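You operate a simulated robot arm through the tools that you are given. There is no shell and no other tool. Be economical: measure what you need, move in short steps, check, and stop when the job is done.

You run a simulated two-armed robot. Do the job below in one go: nothing can be reset, and whatever is moved stays where it is left.

Task
On the bamboo mat, fold the beige cloth in half, so that its two long edges meet.

Only the result counts: the job must be done as asked and must still hold three seconds after the hand-in. Knocking over, shifting, dropping, spilling or breaking anything else fails it. Flat cloth is picked up by pressing the open fingertips on it (5 to 10 N) and closing them slowly along it; thin cloth reads only 2 to 8 mm in the jaws.

Robot
Two 7-joint arms with two-finger parallel grippers on one trunk, on a base that drives. Base frame: it is fixed to the floor where the robot stands at the start and does not move with it; the origin is under the middle of the robot, x ahead of it, y to its left, z up. Lengths are in mm, angles in rad, forces in N, time in s.
The left shoulder is at the start at [70, 163, 1120], the right one opposite. With the tool pointing down near the work surface each hand reaches from about 400 to 880 mm from the robot's upright axis, wherever it stands, measured 20 degrees to its own side. Places, roughly: bamboo mat (25x40 cm) [540, -60, 840]; beige cloth [500, -100, 900]. Payload 3.43 kg a hand.
The TCP of each hand is the grasp point between the finger pads, 34 mm short of the fingertips. In the tool frame z runs along the fingers and y along their closing line. Largest opening 128 mm; finger width 24, thickness 12; the body of the gripper, 48 by 130 mm, starts 96 mm behind the TCP.
Orientation is that of the tool frame in the base frame, as a unit quaternion [w, x, y, z]. With the fingers straight down and closing along the base's y, the tool's x points along the base's -x, its y along +y and its z along -z.

Tools
- The arms move only by the tool send_rows. It takes "left_series", "right_series" or both (then of equal length, played together; a hand with none holds still); each is text: rows parted by semicolons, each of 7 numbers parted by spaces: the shift along the base's x, y, z in mm, then the turn, a rotation vector about the base's x, y, z in rad, then the closure, from 0 (fully open) to 1 (shut). In form: x y z ax ay az fingers; .... A call has 1 to 8 rows; each row shifts and turns the commanded pose from where the row before left it. Rows are played at 5 a second. More than 50 mm and 0.15 rad between two rows, or a gripper value outside its range, and nothing of the call is played. A pose out of reach is approached as far as the arm can. The call stops where the force on the tool passes 40 N (or 10 N more than at its start, if that is more) or the arm is blocked; 0.2 s more then pass. Each finger travels about 153 mm/s and halts on what it meets, pressing with about 37 N; the grip force reading is that of the motor and also rises with nothing between the fingers. The clock runs only during rows and for 0.2 s after the last one: add rows that do not move to give the fingers time. It gives the time, the measured TCP pose, the force on the tool (base axes), the opening and the grip force at its end, in the units of the frame above (readings bear some noise), with the torque about the TCP (base axes, N m) and any sound that the robot's microphone picked up, and new pictures: "show" is both (left out), scene, wrist or none (wrist: the cameras of the hands that moved).
- Cameras (640 x 400 px; columns grow to the right, rows downward): "scene" is now at [132.1, -20.2, 1339.3]; the picture's right is [-0.24, -0.97, 0.00], its down [-0.64, 0.16, -0.76] and it looks along [0.73, -0.18, -0.65] (base axes); focal length 254 px, centre (320, 200). "left" rides on the left gripper at [76, 11, -160] in its tool frame; the picture's right is [-0.15, 0.99, 0.00], its down [-0.88, -0.13, -0.46] and it looks along [-0.45, -0.07, 0.89] (tool axes); focal length 234 px, centre (320, 200). "right" rides on the right gripper at [76, -11, -160] in its tool frame; the picture's right is [0.15, 0.99, 0.00], its down [-0.88, 0.13, -0.46] and it looks along [-0.45, 0.07, 0.89] (tool axes); focal length 234 px, centre (320, 200). There is no depth. A picture from a camera that has moved, and an enlarged one, comes with that camera's place and axes in the base frame and with its lens.
- raise_lower(by): slides the trunk up (or, below 0, down) by that many mm; the arms and the scene camera ride with it, the base frame stays. It gives what a move gives, with no picture.
- steer(legs): drives the robot by 1 to 6 legs, each [ahead, left, turn to the left] in mm, mm and rad, along the robot's own axes; the way and the turn of a leg run together, so that a leg with both is an arc; at most 1500 mm and 3.142 rad a leg. The arms and the cameras ride along, it lands a little off, and it stops where it bumps. It gives what a move gives, and a new picture of the scene camera.
- pan_tilt(pan, tilt): turns the head with the scene camera to pan (to the left, within 1.501 rad either way) and tilt (down, from -0.506 to 1.204), counted from straight ahead of the robot. It gives what a move gives, and a new picture of the scene camera.
- zoom(camera, box): a new picture of the part [left, top, right, bottom] of that camera's present view, enlarged. It takes no simulated time.
- close_job(): hands the job in; it is judged then, once.

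Go step by step. Nothing tells you exact positions but the pictures and the camera data: compare them with the known pose of the tool, close in by small moves and look again before you grip or let go. The budget is 120 turns and 260 pictures, counting those below and the enlarged ones. Unless the task says otherwise, let go and move clear before handing in, and close with one line.

The tools are called after ">>>" as a command line: name --argument value ..., lists and objects as JSON in quotes. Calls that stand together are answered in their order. send_rows: Moves the arms, as the interface text tells. Its arguments: {"type":"object","properties":{"left_series":{"type":"string"},"right_series":{"type":"string"},"show":{"type":"string","enum":["both","scene","wrist","none"]}},"required":[]} The other tools are called the same way: raise_lower (by) slides the trunk up or down; steer (legs) drives the base; pan_tilt (pan, tilt) turns the head that bears the scene camera; zoom (camera, box) takes an enlarged picture of a part of a camera's view; close_job () hands the job in.

At the start:

```text
time_s: 0.0
left_ee_pos: [507.4, 119.7, 1056.8]
left_ee_rot: [0.0, -0.001, 1.0, 0.0]
left_ft_force: [0.8, 0.2, -0.4]
left_wrist_torque: [-0.01, 0.01, -0.01]
left_opening: 128.1
left_finger_force: 0.0
right_ee_pos: [566.3, -461.0, 1038.9]
right_ee_rot: [0.0, 0.001, 1.0, 0.0]
right_ft_force: [0.3, -0.2, 0.2]
right_wrist_torque: [-0.02, 0.01, 0.0]
right_opening: 128.1
right_finger_force: 0.1
trunk travel left (down, up): [-600.0, 340.0]
robot x, y, heading: [0.1, -1.6, -0.0]
head pan, tilt: [-0.246, 0.714]
```

scene: 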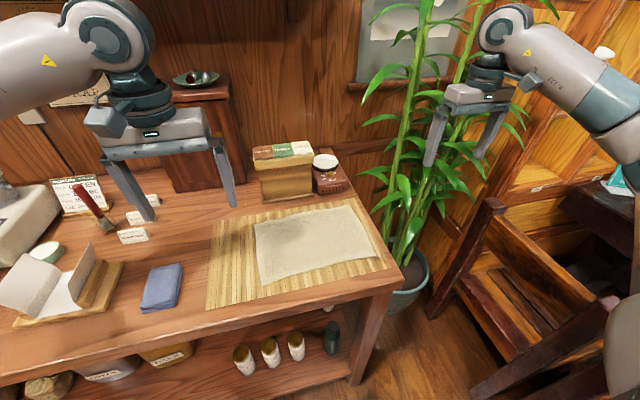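
right: 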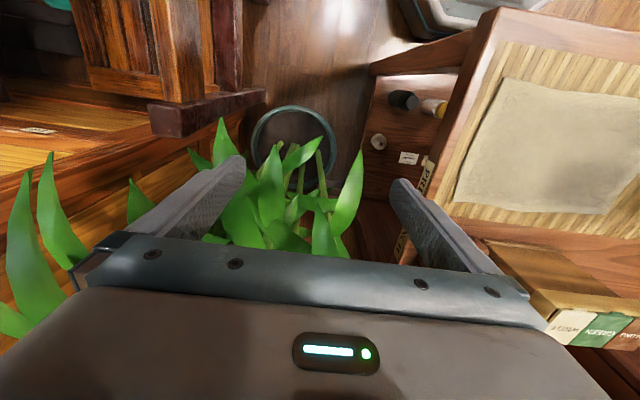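
left: 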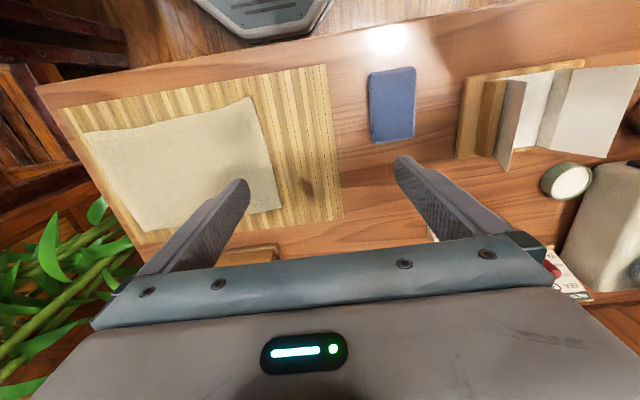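

The cloth lies flat on the mat, with its long edges running roughly along y. I'll enlarge the view to measure its corners.

>>> zoom --camera "scene" --box '[200, 180, 400, 305]'

>>> zoom --camera "left" --box '[40, 50, 360, 250]'

```text
3.20 times, centred on (300, 242) of scene
camera zoom: at [132.1, -20.2, 1339.3], right [-0.24, -0.97, 0.0], down [-0.64, 0.16, -0.76], along [0.73, -0.18, -0.65], focal length 813 px, centre (384, 64)
```

zoom: 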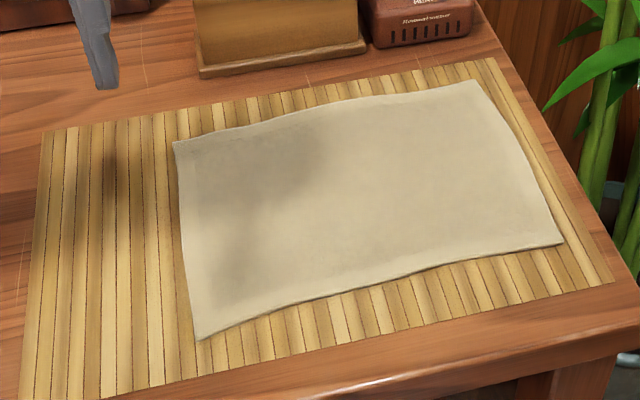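

```text
2.00 times, centred on (200, 150) of left
camera zoom: at [431.9, 129.6, 1216.8], right [0.15, 0.99, 0.0], down [0.88, -0.13, 0.46], along [0.45, -0.07, -0.89], focal length 468 px, centre (560, 300)
```

zoom: 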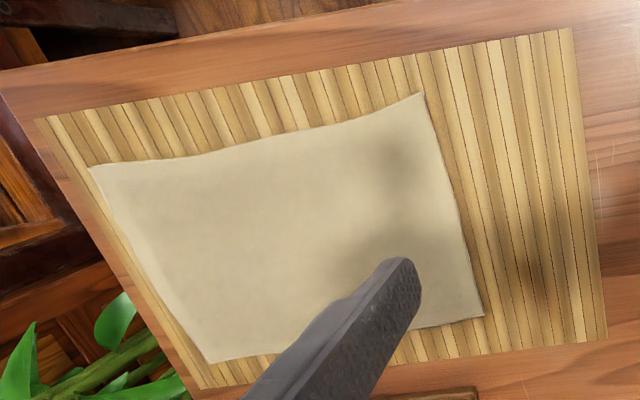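

Triangulating gives cloth corners of about A(435,31), B(448,-231), C(631,-228) and D(619,35), at z≈857. I'll take the far long edge at both ends and fold it toward me. First I'll back off 100 mm for wrist room and turn both hands so they close along x.

>>> steer --legs '[[-100, 0, 0]]'

>>> send_rows --left_series "0 0 0 0 0 -0.147 0.3; 0 0 0 0 0 -0.147 0.3; 0 0 0 0 0 -0.147 0.5; 0 0 0 0 0 -0.147 0.5; 0 0 0 0 0 -0.147 0.5; 0 0 0 0 0 -0.147 0.5; 0 0 0 0 0 -0.147 0.5; 0 0 0 0 0 -0.147 0.5" --right_series "0 0 0 0 0 0.147 0.3; 0 0 0 0 0 0.147 0.3; 0 0 0 0 0 0.147 0.5; 0 0 0 0 0 0.147 0.5; 0 0 0 0 0 0.147 0.5; 0 0 0 0 0 0.147 0.5; 0 0 0 0 0 0.147 0.5; 0 0 0 0 0 0.147 0.5" --show "none"

```text
time_s: 1.2
left_ee_pos: [406.6, 118.1, 1057.6]
left_ee_rot: [0.0, 0.0, 1.0, -0.001]
left_ft_force: [0.4, 0.3, 0.1]
left_wrist_torque: [-0.01, -0.06, 0.03]
left_opening: 127.7
left_finger_force: 0.1
right_ee_pos: [464.3, -460.5, 1037.0]
right_ee_rot: [-0.001, 0.0, 1.0, 0.0]
right_ft_force: [0.1, 0.1, 0.8]
right_wrist_torque: [0.01, -0.04, -0.01]
right_opening: 128.2
right_finger_force: 0.1
trunk travel left (down, up): [-600.0, 340.0]
robot x, y, heading: [-100.4, -1.6, -0.004]
head pan, tilt: [-0.246, 0.714]
camera scene: at [30.3, -20.2, 1339.3], right [-0.24, -0.97, 0.0], down [-0.63, 0.16, -0.76], along [0.73, -0.18, -0.65], focal length 254 px, centre (320, 200)
```

scene: 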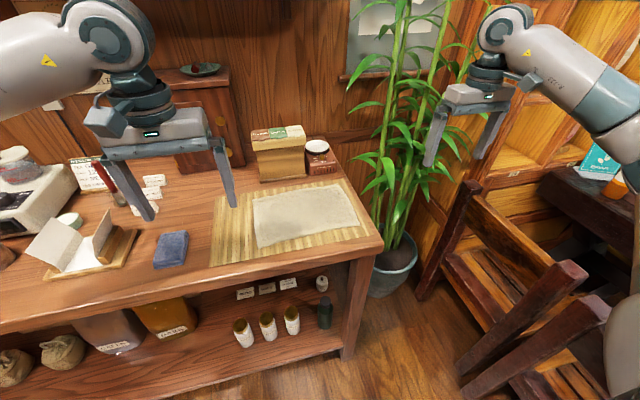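

```text
time_s: 3.0
left_ee_pos: [406.9, 119.3, 1056.8]
left_ee_rot: [0.0, 0.556, 0.831, -0.001]
left_ft_force: [0.1, 0.6, 0.3]
left_wrist_torque: [-0.01, -0.01, 0.0]
left_opening: 64.0
left_finger_force: 0.1
right_ee_pos: [336.4, -298.3, 1041.5]
right_ee_rot: [0.0, -0.554, 0.833, -0.001]
right_ft_force: [0.2, -1.1, 0.7]
right_wrist_torque: [-0.03, -0.02, 0.04]
right_opening: 63.8
right_finger_force: 0.1
right hand out of reach, approached as far as the arm can: row 4, 5, 6, 7, 8
trunk travel left (down, up): [-600.0, 340.0]
robot x, y, heading: [-102.6, 3.5, -0.006]
head pan, tilt: [-0.246, 0.714]
```

The right hand hit a limit at that place and yaw. I'll move both hands toward the cloth while finishing the turn, then check.

>>> send_rows --left_series "40 -10 0 0 0 -0.13 0.5; 40 -20 0 0 0 -0.13 0.5; 40 -20 0 0 0 -0.13 0.5; 40 -20 0 0 0 0 0.5" --right_series "40 25 0 0 0 0 0.5; 40 25 0 0 0 0 0.5; 40 25 0 0 0 0 0.5; 20 20 0 0 0 0 0.5" --show "scene"

```text
time_s: 4.0
left_ee_pos: [388.7, 2.8, 1050.4]
left_ee_rot: [0.0, 0.704, 0.71, 0.0]
left_ft_force: [0.1, 0.1, 0.4]
left_wrist_torque: [-0.04, 0.05, 0.01]
left_opening: 64.0
left_finger_force: 0.0
left hand out of reach, approached as far as the arm can: row 1, 2, 3, 4
right_ee_pos: [447.2, -181.1, 1038.0]
right_ee_rot: [0.0, -0.554, 0.833, 0.001]
right_ft_force: [0.0, 0.6, -0.7]
right_wrist_torque: [0.0, 0.02, -0.02]
right_opening: 64.1
right_finger_force: 0.1
right hand out of reach, approached as far as the arm can: row 1, 2, 3, 4
trunk travel left (down, up): [-600.0, 340.0]
robot x, y, heading: [-107.1, -0.6, -0.002]
head pan, tilt: [-0.246, 0.714]
camera scene: at [31.9, -20.1, 1339.1], right [-0.24, -0.97, 0.0], down [-0.64, 0.16, -0.76], along [0.73, -0.18, -0.66], focal length 254 px, centre (320, 200)
```

scene: 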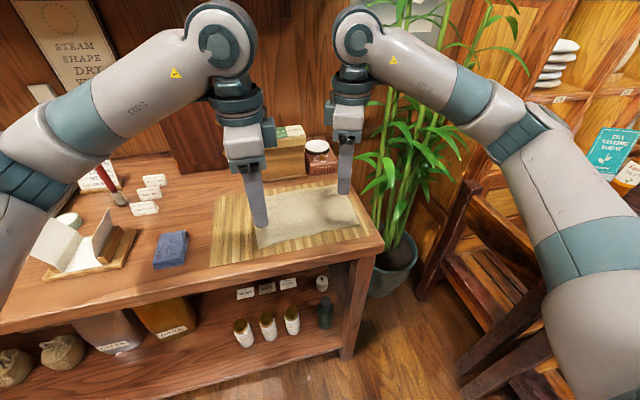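

Both hands are stopping short at this height, so I'll lower them and see whether the reach improves.

>>> send_rows --left_series "0 0 -40 0 0 0 0.5; 0 0 -40 0 0 0 0.5; 0 0 0 0 0 0 0.5" --right_series "0 0 -40 0 0 0 0.5; 0 0 -40 0 0 0 0.5; 0 0 0 0 0 0 0.5" --show "none"

```text
time_s: 4.8
left_ee_pos: [384.5, 1.8, 969.4]
left_ee_rot: [0.0, 0.704, 0.71, 0.001]
left_ft_force: [0.7, 0.2, -0.6]
left_wrist_torque: [0.0, -0.03, 0.04]
left_opening: 63.7
left_finger_force: 0.0
right_ee_pos: [445.3, -179.6, 980.4]
right_ee_rot: [0.001, -0.552, 0.834, -0.001]
right_ft_force: [0.7, -0.5, 0.0]
right_wrist_torque: [0.0, 0.0, -0.03]
right_opening: 64.2
right_finger_force: 0.0
right hand out of reach, approached as far as the arm can: row 2
trunk travel left (down, up): [-600.0, 340.0]
robot x, y, heading: [-101.3, 0.3, -0.002]
head pan, tilt: [-0.246, 0.714]
```

>>> send_rows --left_series "40 0 0 0 0 0 0.5; 40 0 0 0 0 0 0.5; 40 0 0 0 0 0 0.5; 0 0 0 0 0 0 0.5" --right_series "30 0 0 0 0 0.1 0.5; 30 0 0 0 0 0.1 0.5; 30 0 0 0 0 0.1 0.5; 0 0 0 0 0 0 0.5" --show "scene"

```text
time_s: 5.8
left_ee_pos: [384.0, -8.1, 965.0]
left_ee_rot: [-0.001, 0.705, 0.71, 0.001]
left_ft_force: [0.1, -0.8, 1.3]
left_wrist_torque: [0.04, -0.01, 0.0]
left_opening: 63.9
left_finger_force: 0.0
left hand out of reach, approached as far as the arm can: row 1, 2, 3
right_ee_pos: [446.4, -140.2, 981.3]
right_ee_rot: [0.0, -0.577, 0.817, 0.002]
right_ft_force: [-0.7, -0.4, -0.6]
right_wrist_torque: [0.05, 0.03, -0.01]
right_opening: 64.3
right_finger_force: 0.0
right hand out of reach, approached as far as the arm can: row 1, 2, 3
trunk travel left (down, up): [-600.0, 340.0]
robot x, y, heading: [-100.9, 0.8, 0.0]
head pan, tilt: [-0.246, 0.714]
camera scene: at [30.0, -22.4, 1339.3], right [-0.24, -0.97, 0.0], down [-0.63, 0.16, -0.76], along [0.73, -0.18, -0.65], focal length 254 px, centre (320, 200)
```

scene: 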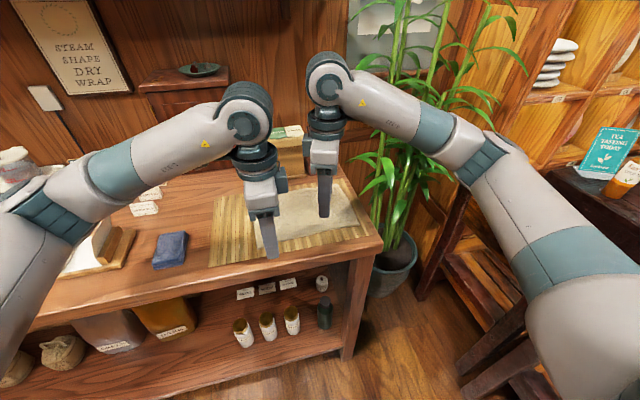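

The limit looks like wrist roll in this yaw direction. I'll separate the hands and rotate each the opposite way.

>>> send_rows --left_series "0 40 20 0 0 0.13 0.5; 0 40 20 0 0 0.147 0.5; 0 40 0 0 0 0.147 0.5; 0 0 0 0 0 0.147 0.5; 0 0 0 0 0 0.147 0.5; 0 0 0 0 0 0.147 0.5; 0 0 0 0 0 0.147 0.5; 0 0 0 0 0 0.147 0.5" --right_series "0 -40 20 0 0 -0.13 0.5; 0 -40 20 0 0 -0.147 0.5; 0 -40 0 0 0 -0.147 0.5; 0 -30 0 0 0 -0.147 0.5; 0 0 0 0 0 -0.147 0.5; 0 0 0 0 0 -0.147 0.5; 0 0 0 0 0 -0.147 0.5; 0 0 0 0 0 -0.147 0.5" --show "none"

>>> send_rows --left_series "10 0 0 0 0 0.147 0.5; 10 0 0 0 0 0.147 0.5; 10 0 0 0 0 0.147 0.5; 10 0 0 0 0 0.147 0.5; 10 0 0 0 0 0.147 0.5; 10 0 0 0 0 0.147 0.5; 10 0 0 0 0 0.147 0.5; 10 0 0 0 0 0.147 0.5" --right_series "10 0 0 0 0 -0.147 0.5; 10 0 0 0 0 -0.147 0.5; 10 0 0 0 0 -0.147 0.5; 10 0 0 0 0 -0.147 0.5; 10 0 0 0 0 -0.147 0.5; 10 0 0 0 0 -0.147 0.5; 10 0 0 0 0 -0.147 0.5; 10 0 0 0 0 -0.147 0.5" --show "scene"

```text
time_s: 7.6
left_ee_pos: [386.2, 112.5, 1001.5]
left_ee_rot: [0.0, 0.2, 0.98, -0.001]
left_ft_force: [0.9, 0.2, 0.8]
left_wrist_torque: [-0.01, 0.0, -0.01]
left_opening: 64.2
left_finger_force: 0.1
right_ee_pos: [448.4, -289.4, 1022.0]
right_ee_rot: [0.0, -0.055, 0.998, -0.002]
right_ft_force: [0.3, -0.3, 0.7]
right_wrist_torque: [-0.04, 0.02, 0.0]
right_opening: 64.1
right_finger_force: 0.0
trunk travel left (down, up): [-600.0, 340.0]
robot x, y, heading: [-100.9, 1.8, 0.005]
head pan, tilt: [-0.246, 0.714]
```

```text
time_s: 9.4
left_ee_pos: [466.8, 112.1, 1001.8]
left_ee_rot: [0.0, -0.377, 0.926, 0.001]
left_ft_force: [-0.7, 0.3, -0.7]
left_wrist_torque: [0.0, -0.01, 0.0]
left_opening: 64.0
left_finger_force: 0.1
right_ee_pos: [529.9, -288.6, 1022.9]
right_ee_rot: [-0.002, 0.508, 0.861, -0.001]
right_ft_force: [0.8, -0.4, -0.2]
right_wrist_torque: [0.02, 0.03, 0.01]
right_opening: 64.2
right_finger_force: 0.0
trunk travel left (down, up): [-600.0, 340.0]
robot x, y, heading: [-103.8, -5.3, -0.0]
head pan, tilt: [-0.246, 0.714]
camera scene: at [31.3, -20.1, 1339.2], right [-0.24, -0.97, 0.0], down [-0.64, 0.16, -0.76], along [0.73, -0.18, -0.66], focal length 254 px, centre (320, 200)
```

scene: 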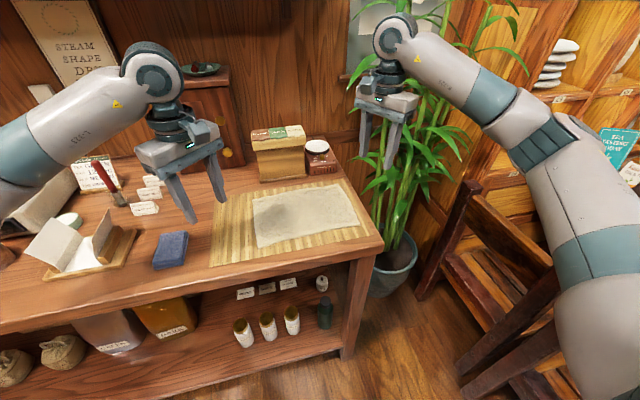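

That direction works. I'll finish the turn and go above the far-edge corners.

>>> send_rows --left_series "25 -15 0 0 0 0.14 0.5; 25 -15 0 0 0 0.14 0.5; 25 -16 0 0 0 0.14 0.5; 25 -16 0 0 0 0.143 0.5; 26 -16 -10 0 0 0.143 0.5; 26 -16 -10 0 0 0.142 0.5; 0 0 0 0 0 0 0.5" --right_series "20 0 0 0 0 -0.115 0.5; 20 10 0 0 0 -0.114 0.5; 20 15 0 0 0 -0.114 0.5; 20 15 0 0 0 -0.114 0.5; 19 17 -20 0 0 0 0.5; 0 20 -20 0 0 0 0.5; 0 0 0 0 0 0 0.5"

```text
time_s: 11.0
left_ee_pos: [617.7, 19.5, 984.9]
left_ee_rot: [0.0, 0.723, -0.691, 0.0]
left_ft_force: [-0.5, -0.2, -1.0]
left_wrist_torque: [-0.01, -0.03, 0.01]
left_opening: 64.0
left_finger_force: 0.1
right_ee_pos: [629.2, -212.4, 981.9]
right_ee_rot: [-0.001, 0.689, 0.724, 0.0]
right_ft_force: [0.7, 0.1, -0.2]
right_wrist_torque: [-0.04, 0.03, 0.0]
right_opening: 64.0
right_finger_force: 0.1
trunk travel left (down, up): [-600.0, 340.0]
robot x, y, heading: [-103.1, -0.3, 0.006]
head pan, tilt: [-0.246, 0.714]
camera scene: at [30.2, -19.4, 1339.4], right [-0.24, -0.97, 0.0], down [-0.63, 0.16, -0.76], along [0.73, -0.18, -0.65], focal length 254 px, centre (320, 200)
camera right: at [614.4, -138.0, 1142.8], right [0.98, 0.2, 0.0], down [0.18, -0.87, 0.46], along [0.09, -0.45, -0.89], focal length 234 px, centre (320, 200)
camera left: at [610.1, -56.9, 1143.8], right [-1.0, 0.1, 0.0], down [0.09, 0.89, 0.46], along [0.05, 0.45, -0.89], focal length 234 px, centre (320, 200)
```

scene: 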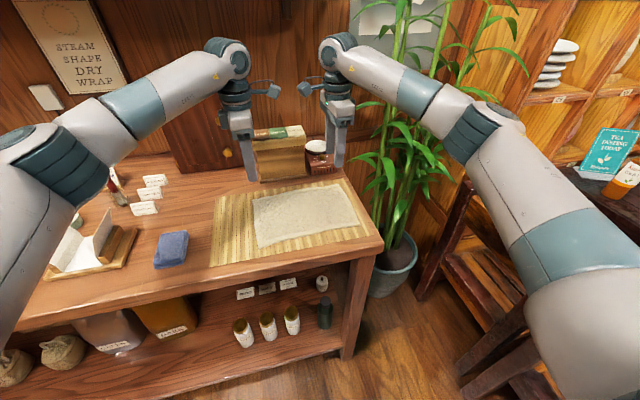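
right: 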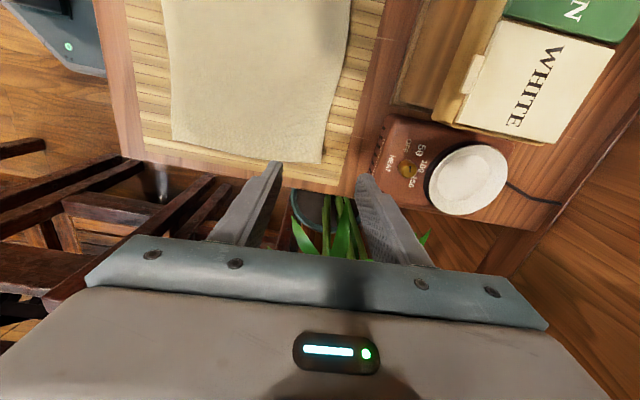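
left: 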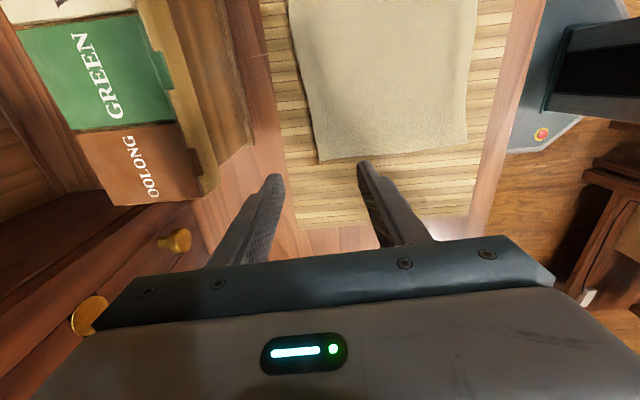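

Both hands sit above the far-edge ends, with the outer fingers just past the edge. Next I'll narrow to about 40 mm and descend close to the surface.

>>> send_rows --left_series "-1 -1 -40 0 0 0 0.69; 0 0 -36 0 0 0 0.69; 0 0 0 0 0 0 0.69" --right_series "-2 -2 -40 0 0 0 0.69; 0 0 -33 0 0 0 0.69; 0 0 0 0 0 0 0.69" --show "wrist"

```text
time_s: 11.8
left_ee_pos: [616.5, 18.5, 907.0]
left_ee_rot: [0.0, 0.723, -0.691, 0.001]
left_ft_force: [0.3, -0.8, 1.1]
left_wrist_torque: [-0.01, -0.02, 0.0]
left_opening: 39.7
left_finger_force: 0.1
right_ee_pos: [626.8, -215.4, 910.9]
right_ee_rot: [0.0, 0.689, 0.725, 0.0]
right_ft_force: [-0.1, 0.6, -1.0]
right_wrist_torque: [-0.03, 0.03, 0.03]
right_opening: 40.0
right_finger_force: 0.1
trunk travel left (down, up): [-600.0, 340.0]
robot x, y, heading: [-100.7, -1.1, -0.001]
head pan, tilt: [-0.246, 0.714]
camera right: at [612.1, -140.6, 1071.7], right [0.98, 0.2, 0.0], down [0.18, -0.87, 0.45], along [0.09, -0.45, -0.89], focal length 234 px, centre (320, 200)
camera left: at [609.1, -58.4, 1066.6], right [-0.99, 0.1, 0.0], down [0.09, 0.89, 0.46], along [0.05, 0.45, -0.89], focal length 234 px, centre (320, 200)
```

right: 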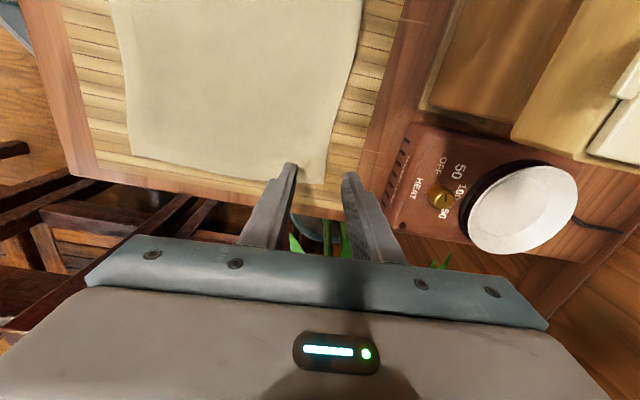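
left: 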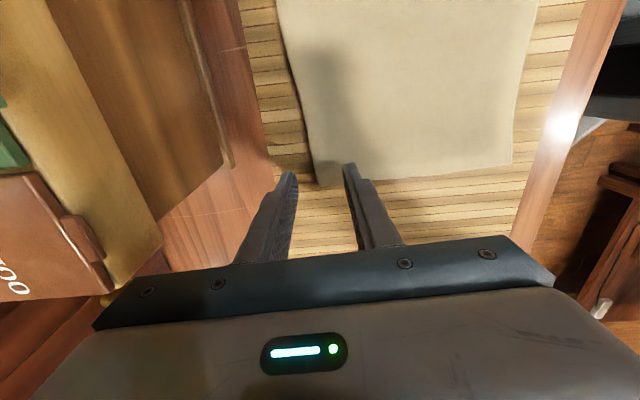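

The alignment looks right, so I'll step down to contact.

>>> send_rows --left_series "0 0 -6 0 0 0 0.69; 0 0 -5 0 0 0 0.69; 0 0 0 0 0 0 0.69" --right_series "0 0 -8 0 0 0 0.69; 0 0 -7 0 0 0 0.69; 0 0 0 0 0 0 0.69" --show "none"

```text
time_s: 12.6
left_ee_pos: [616.5, 17.9, 894.8]
left_ee_rot: [0.0, 0.723, -0.691, -0.001]
left_ft_force: [-0.4, 0.5, -0.6]
left_wrist_torque: [-0.02, -0.01, 0.03]
left_opening: 39.7
left_finger_force: 0.1
right_ee_pos: [626.8, -213.8, 894.7]
right_ee_rot: [-0.001, 0.689, 0.724, -0.001]
right_ft_force: [-0.3, -0.1, 0.1]
right_wrist_torque: [0.02, 0.02, -0.04]
right_opening: 39.8
right_finger_force: 0.0
trunk travel left (down, up): [-600.0, 340.0]
robot x, y, heading: [-102.0, -0.3, 0.0]
head pan, tilt: [-0.246, 0.714]
```

>>> send_rows --left_series "0 0 -3 0 0 0 0.69; 0 0 0 0 0 0 0.69" --right_series "0 0 -3 0 0 0 0.69; 0 0 0 0 0 0 0.69" --show "none"

>>> send_rows --left_series "0 0 -2 0 0 0 0.69; 0 0 0 0 0 0 0.69" --right_series "0 0 -2 0 0 0 0.69; 0 0 0 0 0 0 0.69" --show "wrist"

```text
time_s: 13.2
left_ee_pos: [616.7, 18.4, 893.8]
left_ee_rot: [0.001, 0.724, -0.69, 0.0]
left_ft_force: [-0.5, 0.2, -0.2]
left_wrist_torque: [0.0, 0.01, -0.01]
left_opening: 39.6
left_finger_force: 0.0
right_ee_pos: [627.2, -212.8, 893.2]
right_ee_rot: [-0.001, 0.688, 0.725, -0.001]
right_ft_force: [0.2, 0.3, 0.2]
right_wrist_torque: [0.01, 0.0, 0.01]
right_opening: 39.7
right_finger_force: 0.1
trunk travel left (down, up): [-600.0, 340.0]
robot x, y, heading: [-101.3, -3.0, 0.003]
head pan, tilt: [-0.246, 0.714]
```

```text
time_s: 13.8
left_ee_pos: [616.1, 16.6, 891.3]
left_ee_rot: [0.0, 0.723, -0.691, 0.0]
left_ft_force: [0.4, -0.6, -0.1]
left_wrist_torque: [0.02, 0.01, -0.01]
left_opening: 39.7
left_finger_force: 0.0
right_ee_pos: [626.0, -213.5, 890.9]
right_ee_rot: [-0.001, 0.689, 0.725, -0.001]
right_ft_force: [0.3, 0.0, 0.5]
right_wrist_torque: [0.01, -0.01, 0.04]
right_opening: 39.8
right_finger_force: 0.0
trunk travel left (down, up): [-600.0, 340.0]
robot x, y, heading: [-103.7, 2.8, -0.002]
head pan, tilt: [-0.246, 0.714]
camera right: at [611.0, -139.1, 1050.2], right [0.98, 0.2, 0.0], down [0.18, -0.87, 0.46], along [0.09, -0.45, -0.89], focal length 234 px, centre (320, 200)
camera left: at [609.4, -58.7, 1050.0], right [-0.99, 0.1, 0.0], down [0.09, 0.89, 0.46], along [0.05, 0.45, -0.89], focal length 234 px, centre (320, 200)
```

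right: 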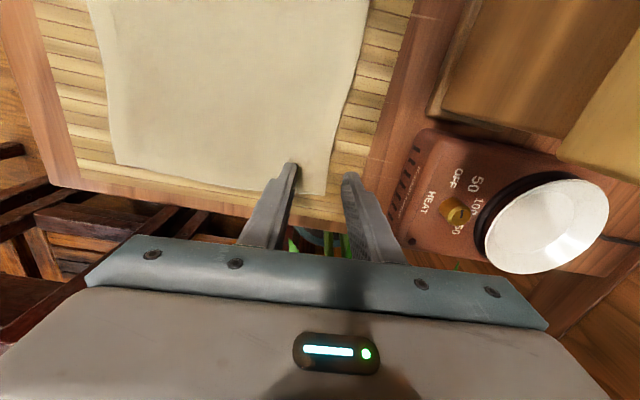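
left: 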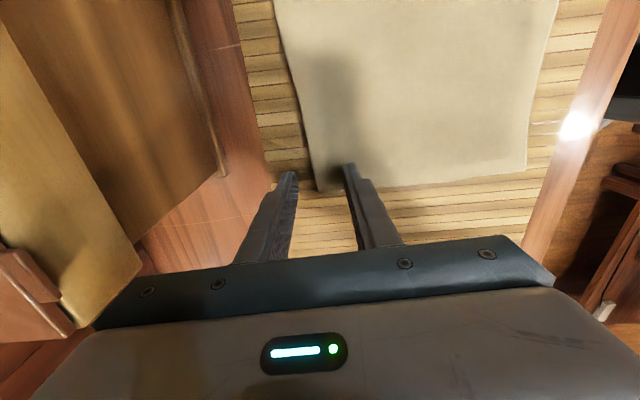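

There's no contact yet, so I'll keep going in small steps.

>>> send_rows --left_series "0 0 -4 0 0 0 0.69; 0 0 0 0 0 0 0.69" --right_series "0 0 -4 0 0 0 0.69; 0 0 0 0 0 0 0.69" --show "none"

>>> send_rows --left_series "0 0 -3 0 0 0 0.69; 0 0 0 0 0 0 0.69" --right_series "0 0 -3 0 0 0 0.69; 0 0 0 0 0 0 0.69" --show "none"

>>> send_rows --left_series "0 0 -2 0 0 0 0.69; 0 0 0 0 0 0 0.69" --right_series "0 0 -2 0 0 0 0.69; 0 0 0 0 0 0 0.69" --show "none"

```text
time_s: 14.4
left_ee_pos: [616.0, 18.0, 886.5]
left_ee_rot: [0.0, 0.723, -0.691, 0.001]
left_ft_force: [-0.1, -0.6, 5.8]
left_wrist_torque: [-0.07, 0.1, 0.0]
left_opening: 39.2
left_finger_force: 0.0
right_ee_pos: [625.2, -213.3, 887.1]
right_ee_rot: [-0.001, 0.689, 0.725, 0.0]
right_ft_force: [1.0, -0.7, 8.3]
right_wrist_torque: [-0.03, 0.2, 0.0]
right_opening: 39.0
right_finger_force: 0.1
trunk travel left (down, up): [-600.0, 340.0]
robot x, y, heading: [-101.2, 1.6, -0.002]
head pan, tilt: [-0.246, 0.714]
```

```text
time_s: 15.0
left_ee_pos: [615.4, 17.3, 887.2]
left_ee_rot: [-0.001, 0.722, -0.692, 0.002]
left_ft_force: [3.7, -0.2, 14.5]
left_wrist_torque: [0.02, 0.26, -0.01]
left_opening: 37.8
left_finger_force: 0.1
right_ee_pos: [624.3, -213.7, 885.6]
right_ee_rot: [0.002, 0.689, 0.725, 0.002]
right_ft_force: [4.3, -2.9, 23.0]
right_wrist_torque: [-0.18, 0.4, 0.11]
right_opening: 37.1
right_finger_force: 0.0
trunk travel left (down, up): [-600.0, 340.0]
robot x, y, heading: [-101.0, -0.5, -0.003]
head pan, tilt: [-0.246, 0.714]
```

```text
time_s: 15.6
left_ee_pos: [613.8, 16.7, 885.7]
left_ee_rot: [-0.002, 0.722, -0.692, 0.003]
left_ft_force: [5.4, 2.3, 25.2]
left_wrist_torque: [0.05, 0.38, -0.06]
left_opening: 35.8
left_finger_force: 0.1
right_ee_pos: [623.2, -213.2, 886.5]
right_ee_rot: [0.003, 0.689, 0.725, 0.002]
right_ft_force: [7.4, -7.8, 35.6]
right_wrist_torque: [-0.35, 0.56, 0.2]
right_opening: 35.7
right_finger_force: 0.1
trunk travel left (down, up): [-600.0, 340.0]
robot x, y, heading: [-104.5, 1.1, 0.002]
head pan, tilt: [-0.246, 0.714]
```

Contact is at TCP z≈887, and I pressed too hard. I'll ease back to about 8 N and check.

>>> send_rows --left_series "1 0 -0.0 0 0 0 0.69; 1 0 3.5 0 0 0 0.69; 0 0 0 0 0 0 0.69" --right_series "1 0 0 0 0 0 0.69; 1 0 4.7 0 0 0 0.69; 0 0 0 0 0 0 0.69" --show "none"

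```text
time_s: 16.4
left_ee_pos: [616.8, 17.8, 886.0]
left_ee_rot: [-0.001, 0.723, -0.691, 0.0]
left_ft_force: [0.9, 1.4, 19.6]
left_wrist_torque: [0.0, 0.42, -0.06]
left_opening: 38.9
left_finger_force: 0.2
right_ee_pos: [624.3, -211.8, 886.0]
right_ee_rot: [0.0, 0.688, 0.725, 0.0]
right_ft_force: [1.6, -5.1, 17.1]
right_wrist_torque: [-0.24, 0.38, 0.15]
right_opening: 38.6
right_finger_force: 0.0
trunk travel left (down, up): [-600.0, 340.0]
robot x, y, heading: [-105.6, 1.7, 0.004]
head pan, tilt: [-0.246, 0.714]
```

>>> send_rows --left_series "0 0 2 0 0 0 0.69; 0 0 0 0 0 0 0.69" --right_series "0 0 2 0 0 0 0.69; 0 0 0 0 0 0 0.69" --show "wrist"

```text
time_s: 17.0
left_ee_pos: [617.3, 18.2, 886.7]
left_ee_rot: [0.0, 0.723, -0.691, 0.0]
left_ft_force: [-1.7, 1.7, 7.8]
left_wrist_torque: [0.0, 0.27, -0.05]
left_opening: 40.6
left_finger_force: 0.3
right_ee_pos: [626.6, -212.1, 887.8]
right_ee_rot: [0.0, 0.688, 0.725, -0.001]
right_ft_force: [-0.9, -1.4, 6.8]
right_wrist_torque: [-0.06, 0.19, -0.01]
right_opening: 40.7
right_finger_force: 1.2
trunk travel left (down, up): [-600.0, 340.0]
robot x, y, heading: [-98.9, -2.8, 0.001]
head pan, tilt: [-0.246, 0.714]
camera right: at [611.4, -138.4, 1047.3], right [0.98, 0.2, 0.0], down [0.18, -0.87, 0.46], along [0.09, -0.45, -0.89], focal length 234 px, centre (320, 200)
camera left: at [609.5, -58.8, 1046.6], right [-0.99, 0.1, 0.0], down [0.09, 0.89, 0.46], along [0.05, 0.45, -0.89], focal length 234 px, centre (320, 200)
```

right: 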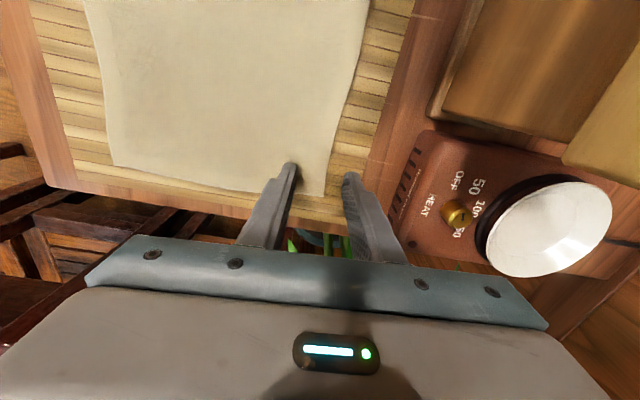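
left: 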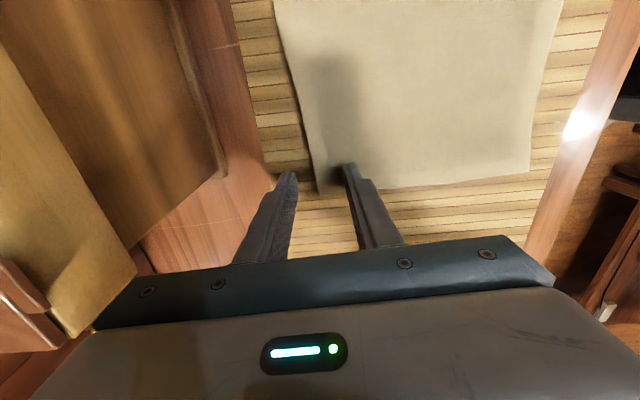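

Both hands now press with about 7 N. I'll close slowly.

>>> send_rows --left_series "0 0 0 0 0 0 0.73; 0 0 0 0 0 0 0.77; 0 0 0 0 0 0 0.81; 0 0 0 0 0 0 0.85; 0 0 0 0 0 0 0.89; 0 0 0 0 0 0 0.93; 0 0 0 0 0 0 0.97; 0 0 0 0 0 0 1" --right_series "0 0 0 0 0 0 0.73; 0 0 0 0 0 0 0.77; 0 0 0 0 0 0 0.81; 0 0 0 0 0 0 0.85; 0 0 0 0 0 0 0.89; 0 0 0 0 0 0 0.93; 0 0 0 0 0 0 0.97; 0 0 0 0 0 0 1" --show "wrist"

```text
time_s: 18.8
left_ee_pos: [618.3, 17.0, 887.3]
left_ee_rot: [0.0, 0.723, -0.691, 0.0]
left_ft_force: [-0.6, -0.6, 3.6]
left_wrist_torque: [-0.01, 0.02, -0.05]
left_opening: 3.9
left_finger_force: 36.9
right_ee_pos: [627.7, -212.5, 887.2]
right_ee_rot: [-0.001, 0.689, 0.725, 0.0]
right_ft_force: [0.5, 0.6, 1.4]
right_wrist_torque: [0.03, 0.0, 0.03]
right_opening: 3.6
right_finger_force: 37.4
trunk travel left (down, up): [-600.0, 340.0]
robot x, y, heading: [-104.7, -1.8, 0.002]
head pan, tilt: [-0.246, 0.714]
camera right: at [612.6, -139.1, 1047.9], right [0.98, 0.2, 0.0], down [0.18, -0.87, 0.46], along [0.09, -0.45, -0.89], focal length 234 px, centre (320, 200)
camera left: at [610.7, -59.0, 1047.0], right [-0.99, 0.1, 0.0], down [0.09, 0.89, 0.46], along [0.05, 0.45, -0.89], focal length 234 px, centre (320, 200)
```

right: 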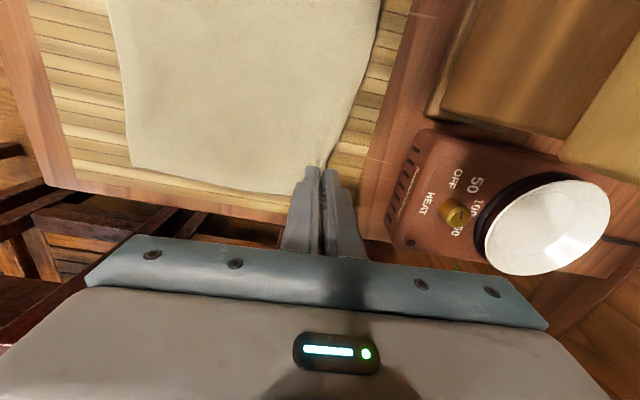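
left: 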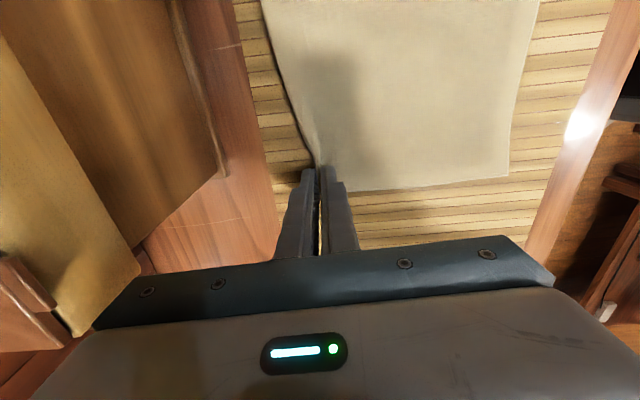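

Both hands read 3.6–3.9 mm, so cloth is in the jaws. It slid about 17 mm away from me, so the near corners are now about (454,34) and (464,-237). I'll lift a little and look.

>>> send_rows --left_series "-5 0 25 0 0 0 1; -10 0 30 0 0 0 1; 0 0 0 0 0 0 1" --right_series "-5 0 25 0 0 0 1; -10 0 30 0 0 0 1; 0 0 0 0 0 0 1"

```text
time_s: 19.6
left_ee_pos: [604.7, 17.2, 943.7]
left_ee_rot: [0.001, 0.723, -0.691, 0.0]
left_ft_force: [-0.1, -0.4, -0.6]
left_wrist_torque: [0.03, 0.0, -0.03]
left_opening: 3.7
left_finger_force: 37.0
right_ee_pos: [615.3, -213.2, 941.7]
right_ee_rot: [-0.001, 0.689, 0.725, -0.002]
right_ft_force: [1.1, -0.3, -0.2]
right_wrist_torque: [0.01, 0.01, -0.01]
right_opening: 3.9
right_finger_force: 36.6
trunk travel left (down, up): [-600.0, 340.0]
robot x, y, heading: [-101.6, 3.2, -0.002]
head pan, tilt: [-0.246, 0.714]
camera scene: at [32.0, -20.3, 1339.1], right [-0.24, -0.97, 0.0], down [-0.64, 0.16, -0.76], along [0.73, -0.18, -0.66], focal length 254 px, centre (320, 200)
camera right: at [600.6, -138.8, 1102.7], right [0.98, 0.2, 0.0], down [0.18, -0.87, 0.45], along [0.09, -0.45, -0.89], focal length 234 px, centre (320, 200)
camera left: at [597.7, -59.1, 1102.2], right [-0.99, 0.1, 0.0], down [0.09, 0.89, 0.46], along [0.04, 0.45, -0.89], focal length 234 px, centre (320, 200)
```

scene: 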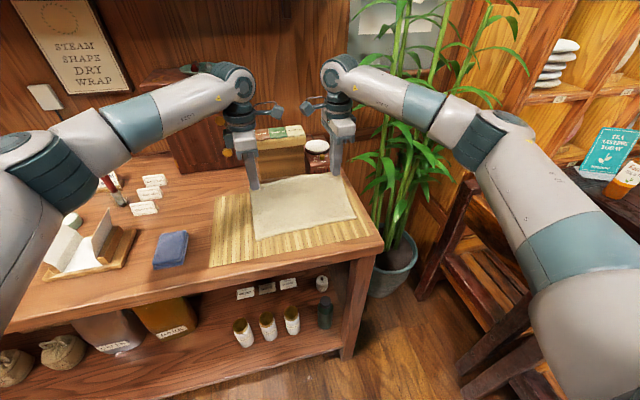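
right: 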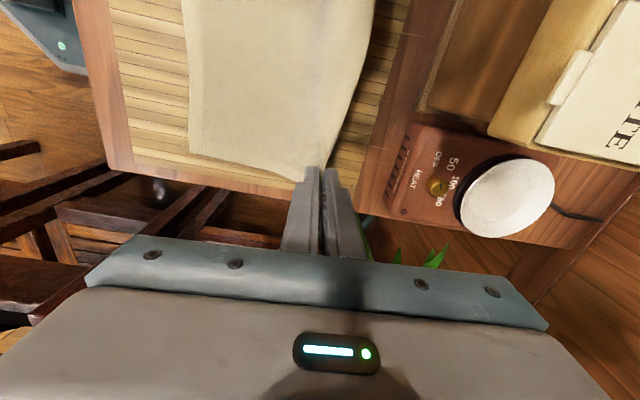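
left: 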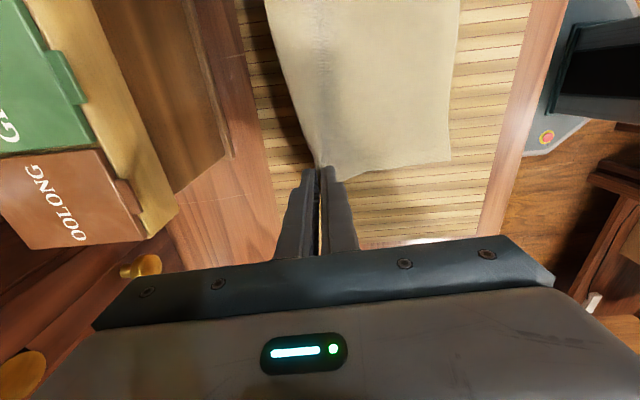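

The far edge is up at both ends. I'll carry it over in an arc, tilting the fingers forward (turning about -y) so the held edge lies down properly.

>>> send_rows --left_series "-19.7 0 8.7 0 -0.14 0 1; -19.7 0 8.7 0 -0.14 0 1; -21.8 0 0 0 -0.14 0 1; -21.8 0 0 0 -0.14 0 1; 0 0 0 0 0 0 1" --right_series "-19.7 0 8.7 0 -0.14 0 1; -19.7 0 8.7 0 -0.14 0 1; -21.8 0 0 0 -0.14 0 1; -21.8 0 0 0 -0.14 0 1; 0 0 0 0 0 0 1"

```text
time_s: 20.8
left_ee_pos: [521.2, 18.3, 957.5]
left_ee_rot: [-0.191, 0.695, -0.663, 0.201]
left_ft_force: [0.1, 0.4, -0.1]
left_wrist_torque: [0.0, 0.1, 0.05]
left_opening: 3.7
left_finger_force: 37.3
right_ee_pos: [530.8, -212.2, 959.1]
right_ee_rot: [0.2, 0.661, 0.697, 0.191]
right_ft_force: [0.0, 0.3, -1.0]
right_wrist_torque: [-0.02, 0.1, -0.01]
right_opening: 3.5
right_finger_force: 37.0
trunk travel left (down, up): [-600.0, 340.0]
robot x, y, heading: [-102.3, -4.2, 0.004]
head pan, tilt: [-0.246, 0.714]
camera scene: at [32.0, -19.8, 1339.1], right [-0.24, -0.97, 0.0], down [-0.64, 0.16, -0.76], along [0.73, -0.18, -0.66], focal length 254 px, centre (320, 200)
camera right: at [433.6, -137.7, 1087.2], right [0.83, 0.2, 0.52], down [-0.09, -0.87, 0.48], along [0.55, -0.45, -0.71], focal length 234 px, centre (320, 200)
camera left: at [429.6, -58.2, 1089.1], right [-0.84, 0.1, -0.53], down [-0.17, 0.89, 0.43], along [0.51, 0.45, -0.73], focal length 234 px, centre (320, 200)
```

scene: 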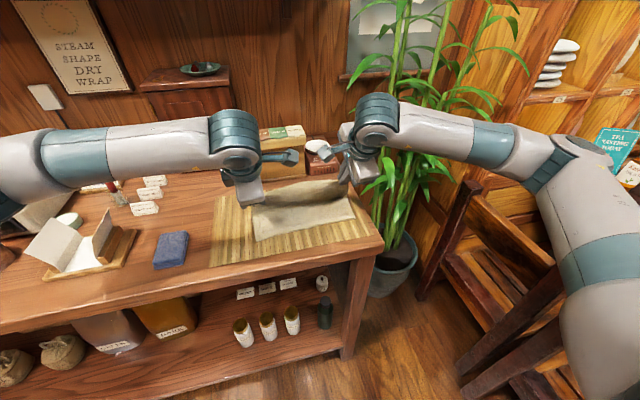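
right: 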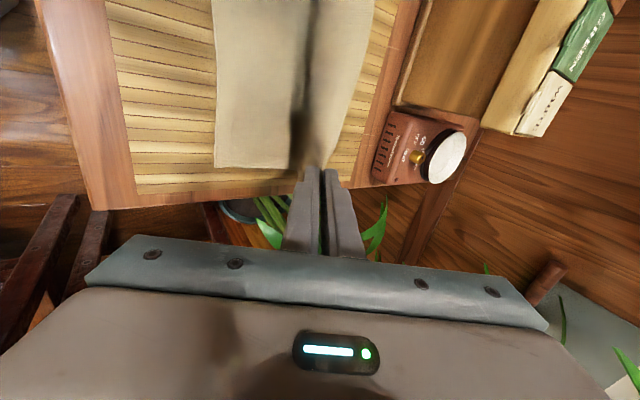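
left: 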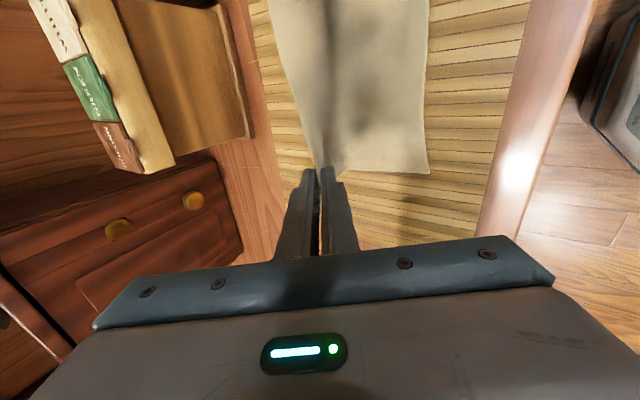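

The arc is working. I'll continue over and down, stopping just above the final place.

>>> send_rows --left_series "-20 0 -7 0 -0.095 0 1; -20 0 -10 0 -0.095 0 1; -13.2 0 -15 0 -0.075 0 1; -13.2 0 -15 0 -0.075 0 1; 0 0 0 0 0 0 1" --right_series "-20 0 -7 0 -0.095 0 1; -20 0 -10 0 -0.095 0 1; -13.2 0 -15 0 -0.075 0 1; -13.2 0 -15 0 -0.075 0 1; 0 0 0 0 0 0 1"

```text
time_s: 22.0
left_ee_pos: [456.0, 18.9, 912.5]
left_ee_rot: [-0.3, 0.651, -0.622, 0.315]
left_ft_force: [0.4, -0.9, 0.0]
left_wrist_torque: [-0.02, 0.06, -0.05]
left_opening: 3.7
left_finger_force: 37.5
right_ee_pos: [465.1, -212.7, 912.7]
right_ee_rot: [0.315, 0.62, 0.653, 0.3]
right_ft_force: [-0.4, 0.1, -0.1]
right_wrist_torque: [0.01, 0.11, 0.01]
right_opening: 3.3
right_finger_force: 37.0
trunk travel left (down, up): [-600.0, 340.0]
robot x, y, heading: [-102.6, -0.8, -0.005]
head pan, tilt: [-0.246, 0.714]
camera scene: at [30.9, -19.8, 1339.3], right [-0.24, -0.97, 0.0], down [-0.64, 0.16, -0.76], along [0.73, -0.18, -0.65], focal length 254 px, centre (320, 200)
camera right: at [329.9, -138.9, 1000.7], right [0.61, 0.2, 0.77], down [-0.25, -0.87, 0.42], along [0.75, -0.45, -0.48], focal length 234 px, centre (320, 200)
camera left: at [325.2, -57.3, 1005.7], right [-0.62, 0.1, -0.78], down [-0.3, 0.89, 0.35], along [0.73, 0.45, -0.52], focal length 234 px, centre (320, 200)
```

scene: 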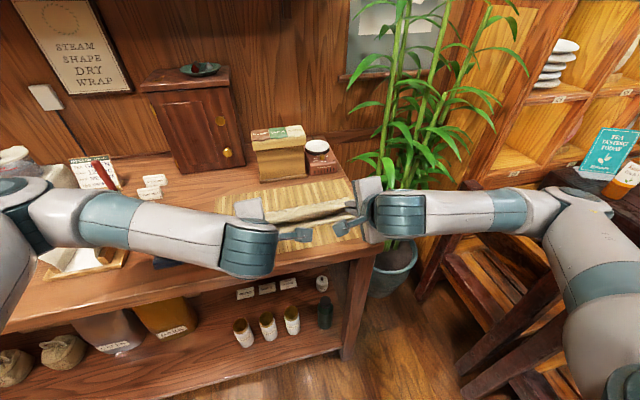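
right: 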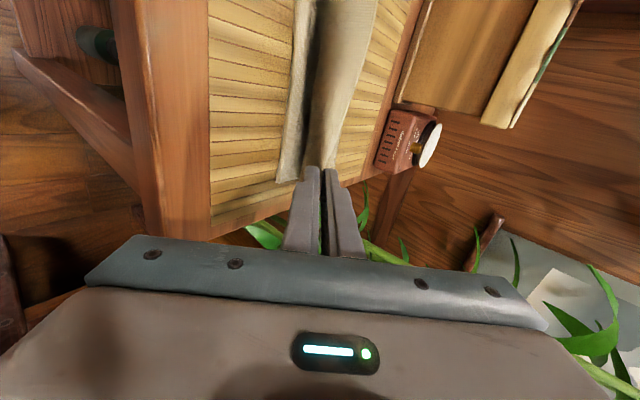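
left: 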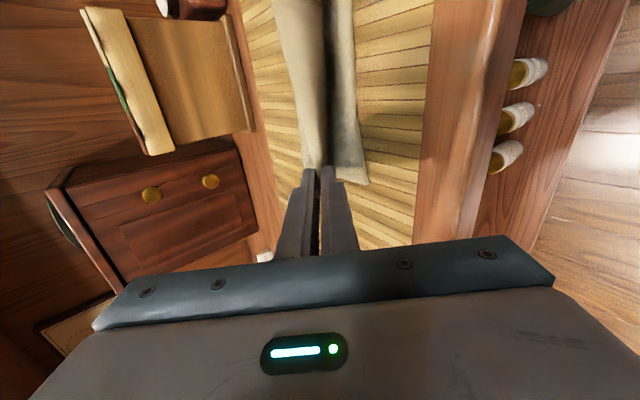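

Next I'll check how much cloth is held in the jaws before setting the edge down.

>>> zoom --camera "left" --box '[250, 120, 410, 270]'

>>> zoom --camera "right" --box '[240, 120, 400, 270]'

>>> zoom --camera "scene" --box '[210, 165, 400, 285]'

```text
2.67 times, centred on (330, 195) of left
camera zoom: at [325.2, -57.3, 1005.7], right [-0.62, 0.1, -0.78], down [-0.3, 0.89, 0.35], along [0.73, 0.45, -0.52], focal length 624 px, centre (293, 213)
```

zoom: 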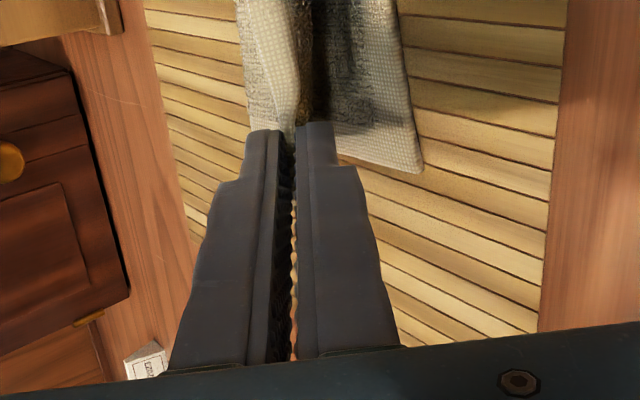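

```text
2.67 times, centred on (320, 195) of right
camera zoom: at [329.9, -138.9, 1000.7], right [0.61, 0.2, 0.77], down [-0.25, -0.87, 0.42], along [0.75, -0.45, -0.48], focal length 624 px, centre (320, 213)
```

zoom: 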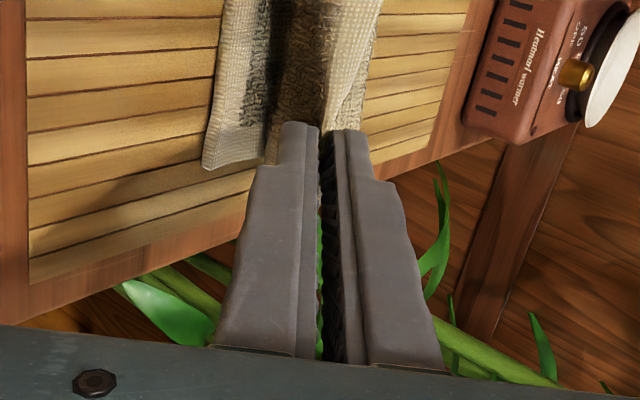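

```text
3.33 times, centred on (305, 225) of scene
camera zoom: at [30.9, -19.8, 1339.3], right [-0.24, -0.97, 0.0], down [-0.64, 0.16, -0.76], along [0.73, -0.18, -0.65], focal length 847 px, centre (370, 117)
```

zoom: 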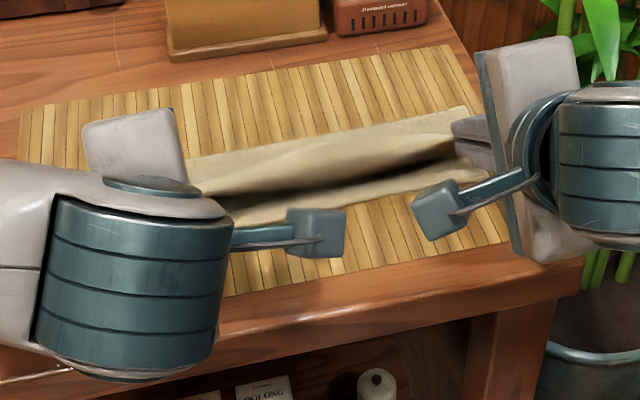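

The jaws hold the edge. I'll lower it over the near edge.

>>> send_rows --left_series "-5 0 -10 0 0 0 1; -4 0 -8 0 0 0 1; 0 0 -3 0 0 0 1; 0 0 0 0 0 0 1" --right_series "-4 0 -10 0 0 0 1; -3 0 -8 0 0 0 1; 0 0 -3 0 0 0 1; 0 0 0 0 0 0 1"

```text
time_s: 23.0
left_ee_pos: [444.3, 16.5, 890.0]
left_ee_rot: [-0.3, 0.651, -0.623, 0.314]
left_ft_force: [0.8, -0.8, 0.1]
left_wrist_torque: [0.02, 0.11, 0.01]
left_opening: 3.3
left_finger_force: 37.0
right_ee_pos: [456.9, -213.2, 892.4]
right_ee_rot: [0.314, 0.62, 0.654, 0.299]
right_ft_force: [-0.4, 0.7, -0.6]
right_wrist_torque: [0.03, 0.09, 0.03]
right_opening: 3.4
right_finger_force: 36.6
trunk travel left (down, up): [-600.0, 340.0]
robot x, y, heading: [-105.1, -1.3, 0.003]
head pan, tilt: [-0.246, 0.714]
camera scene: at [30.6, -20.1, 1339.3], right [-0.24, -0.97, 0.0], down [-0.64, 0.16, -0.76], along [0.73, -0.18, -0.65], focal length 254 px, centre (320, 200)
camera right: at [322.4, -139.7, 980.4], right [0.61, 0.2, 0.77], down [-0.25, -0.87, 0.42], along [0.75, -0.45, -0.48], focal length 234 px, centre (320, 200)
camera left: at [315.7, -58.8, 984.0], right [-0.62, 0.1, -0.78], down [-0.3, 0.89, 0.35], along [0.73, 0.45, -0.52], focal length 234 px, centre (320, 200)
```

scene: 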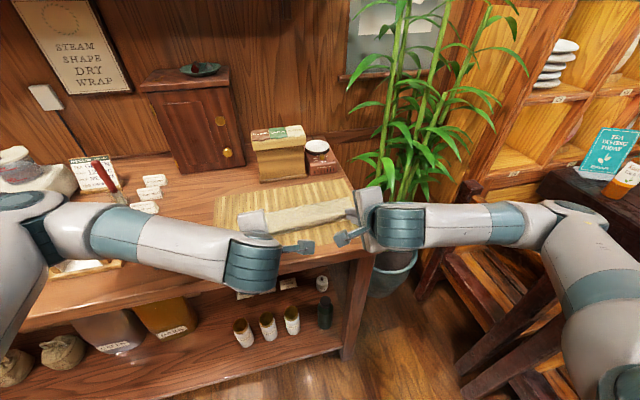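
right: 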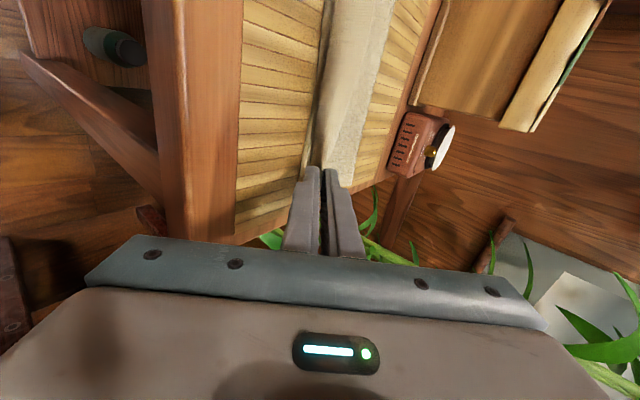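
left: 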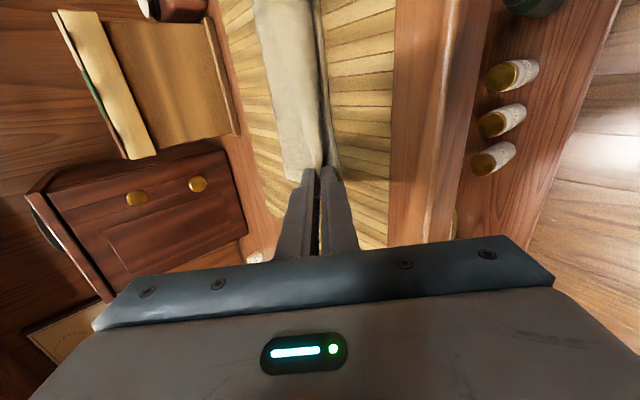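

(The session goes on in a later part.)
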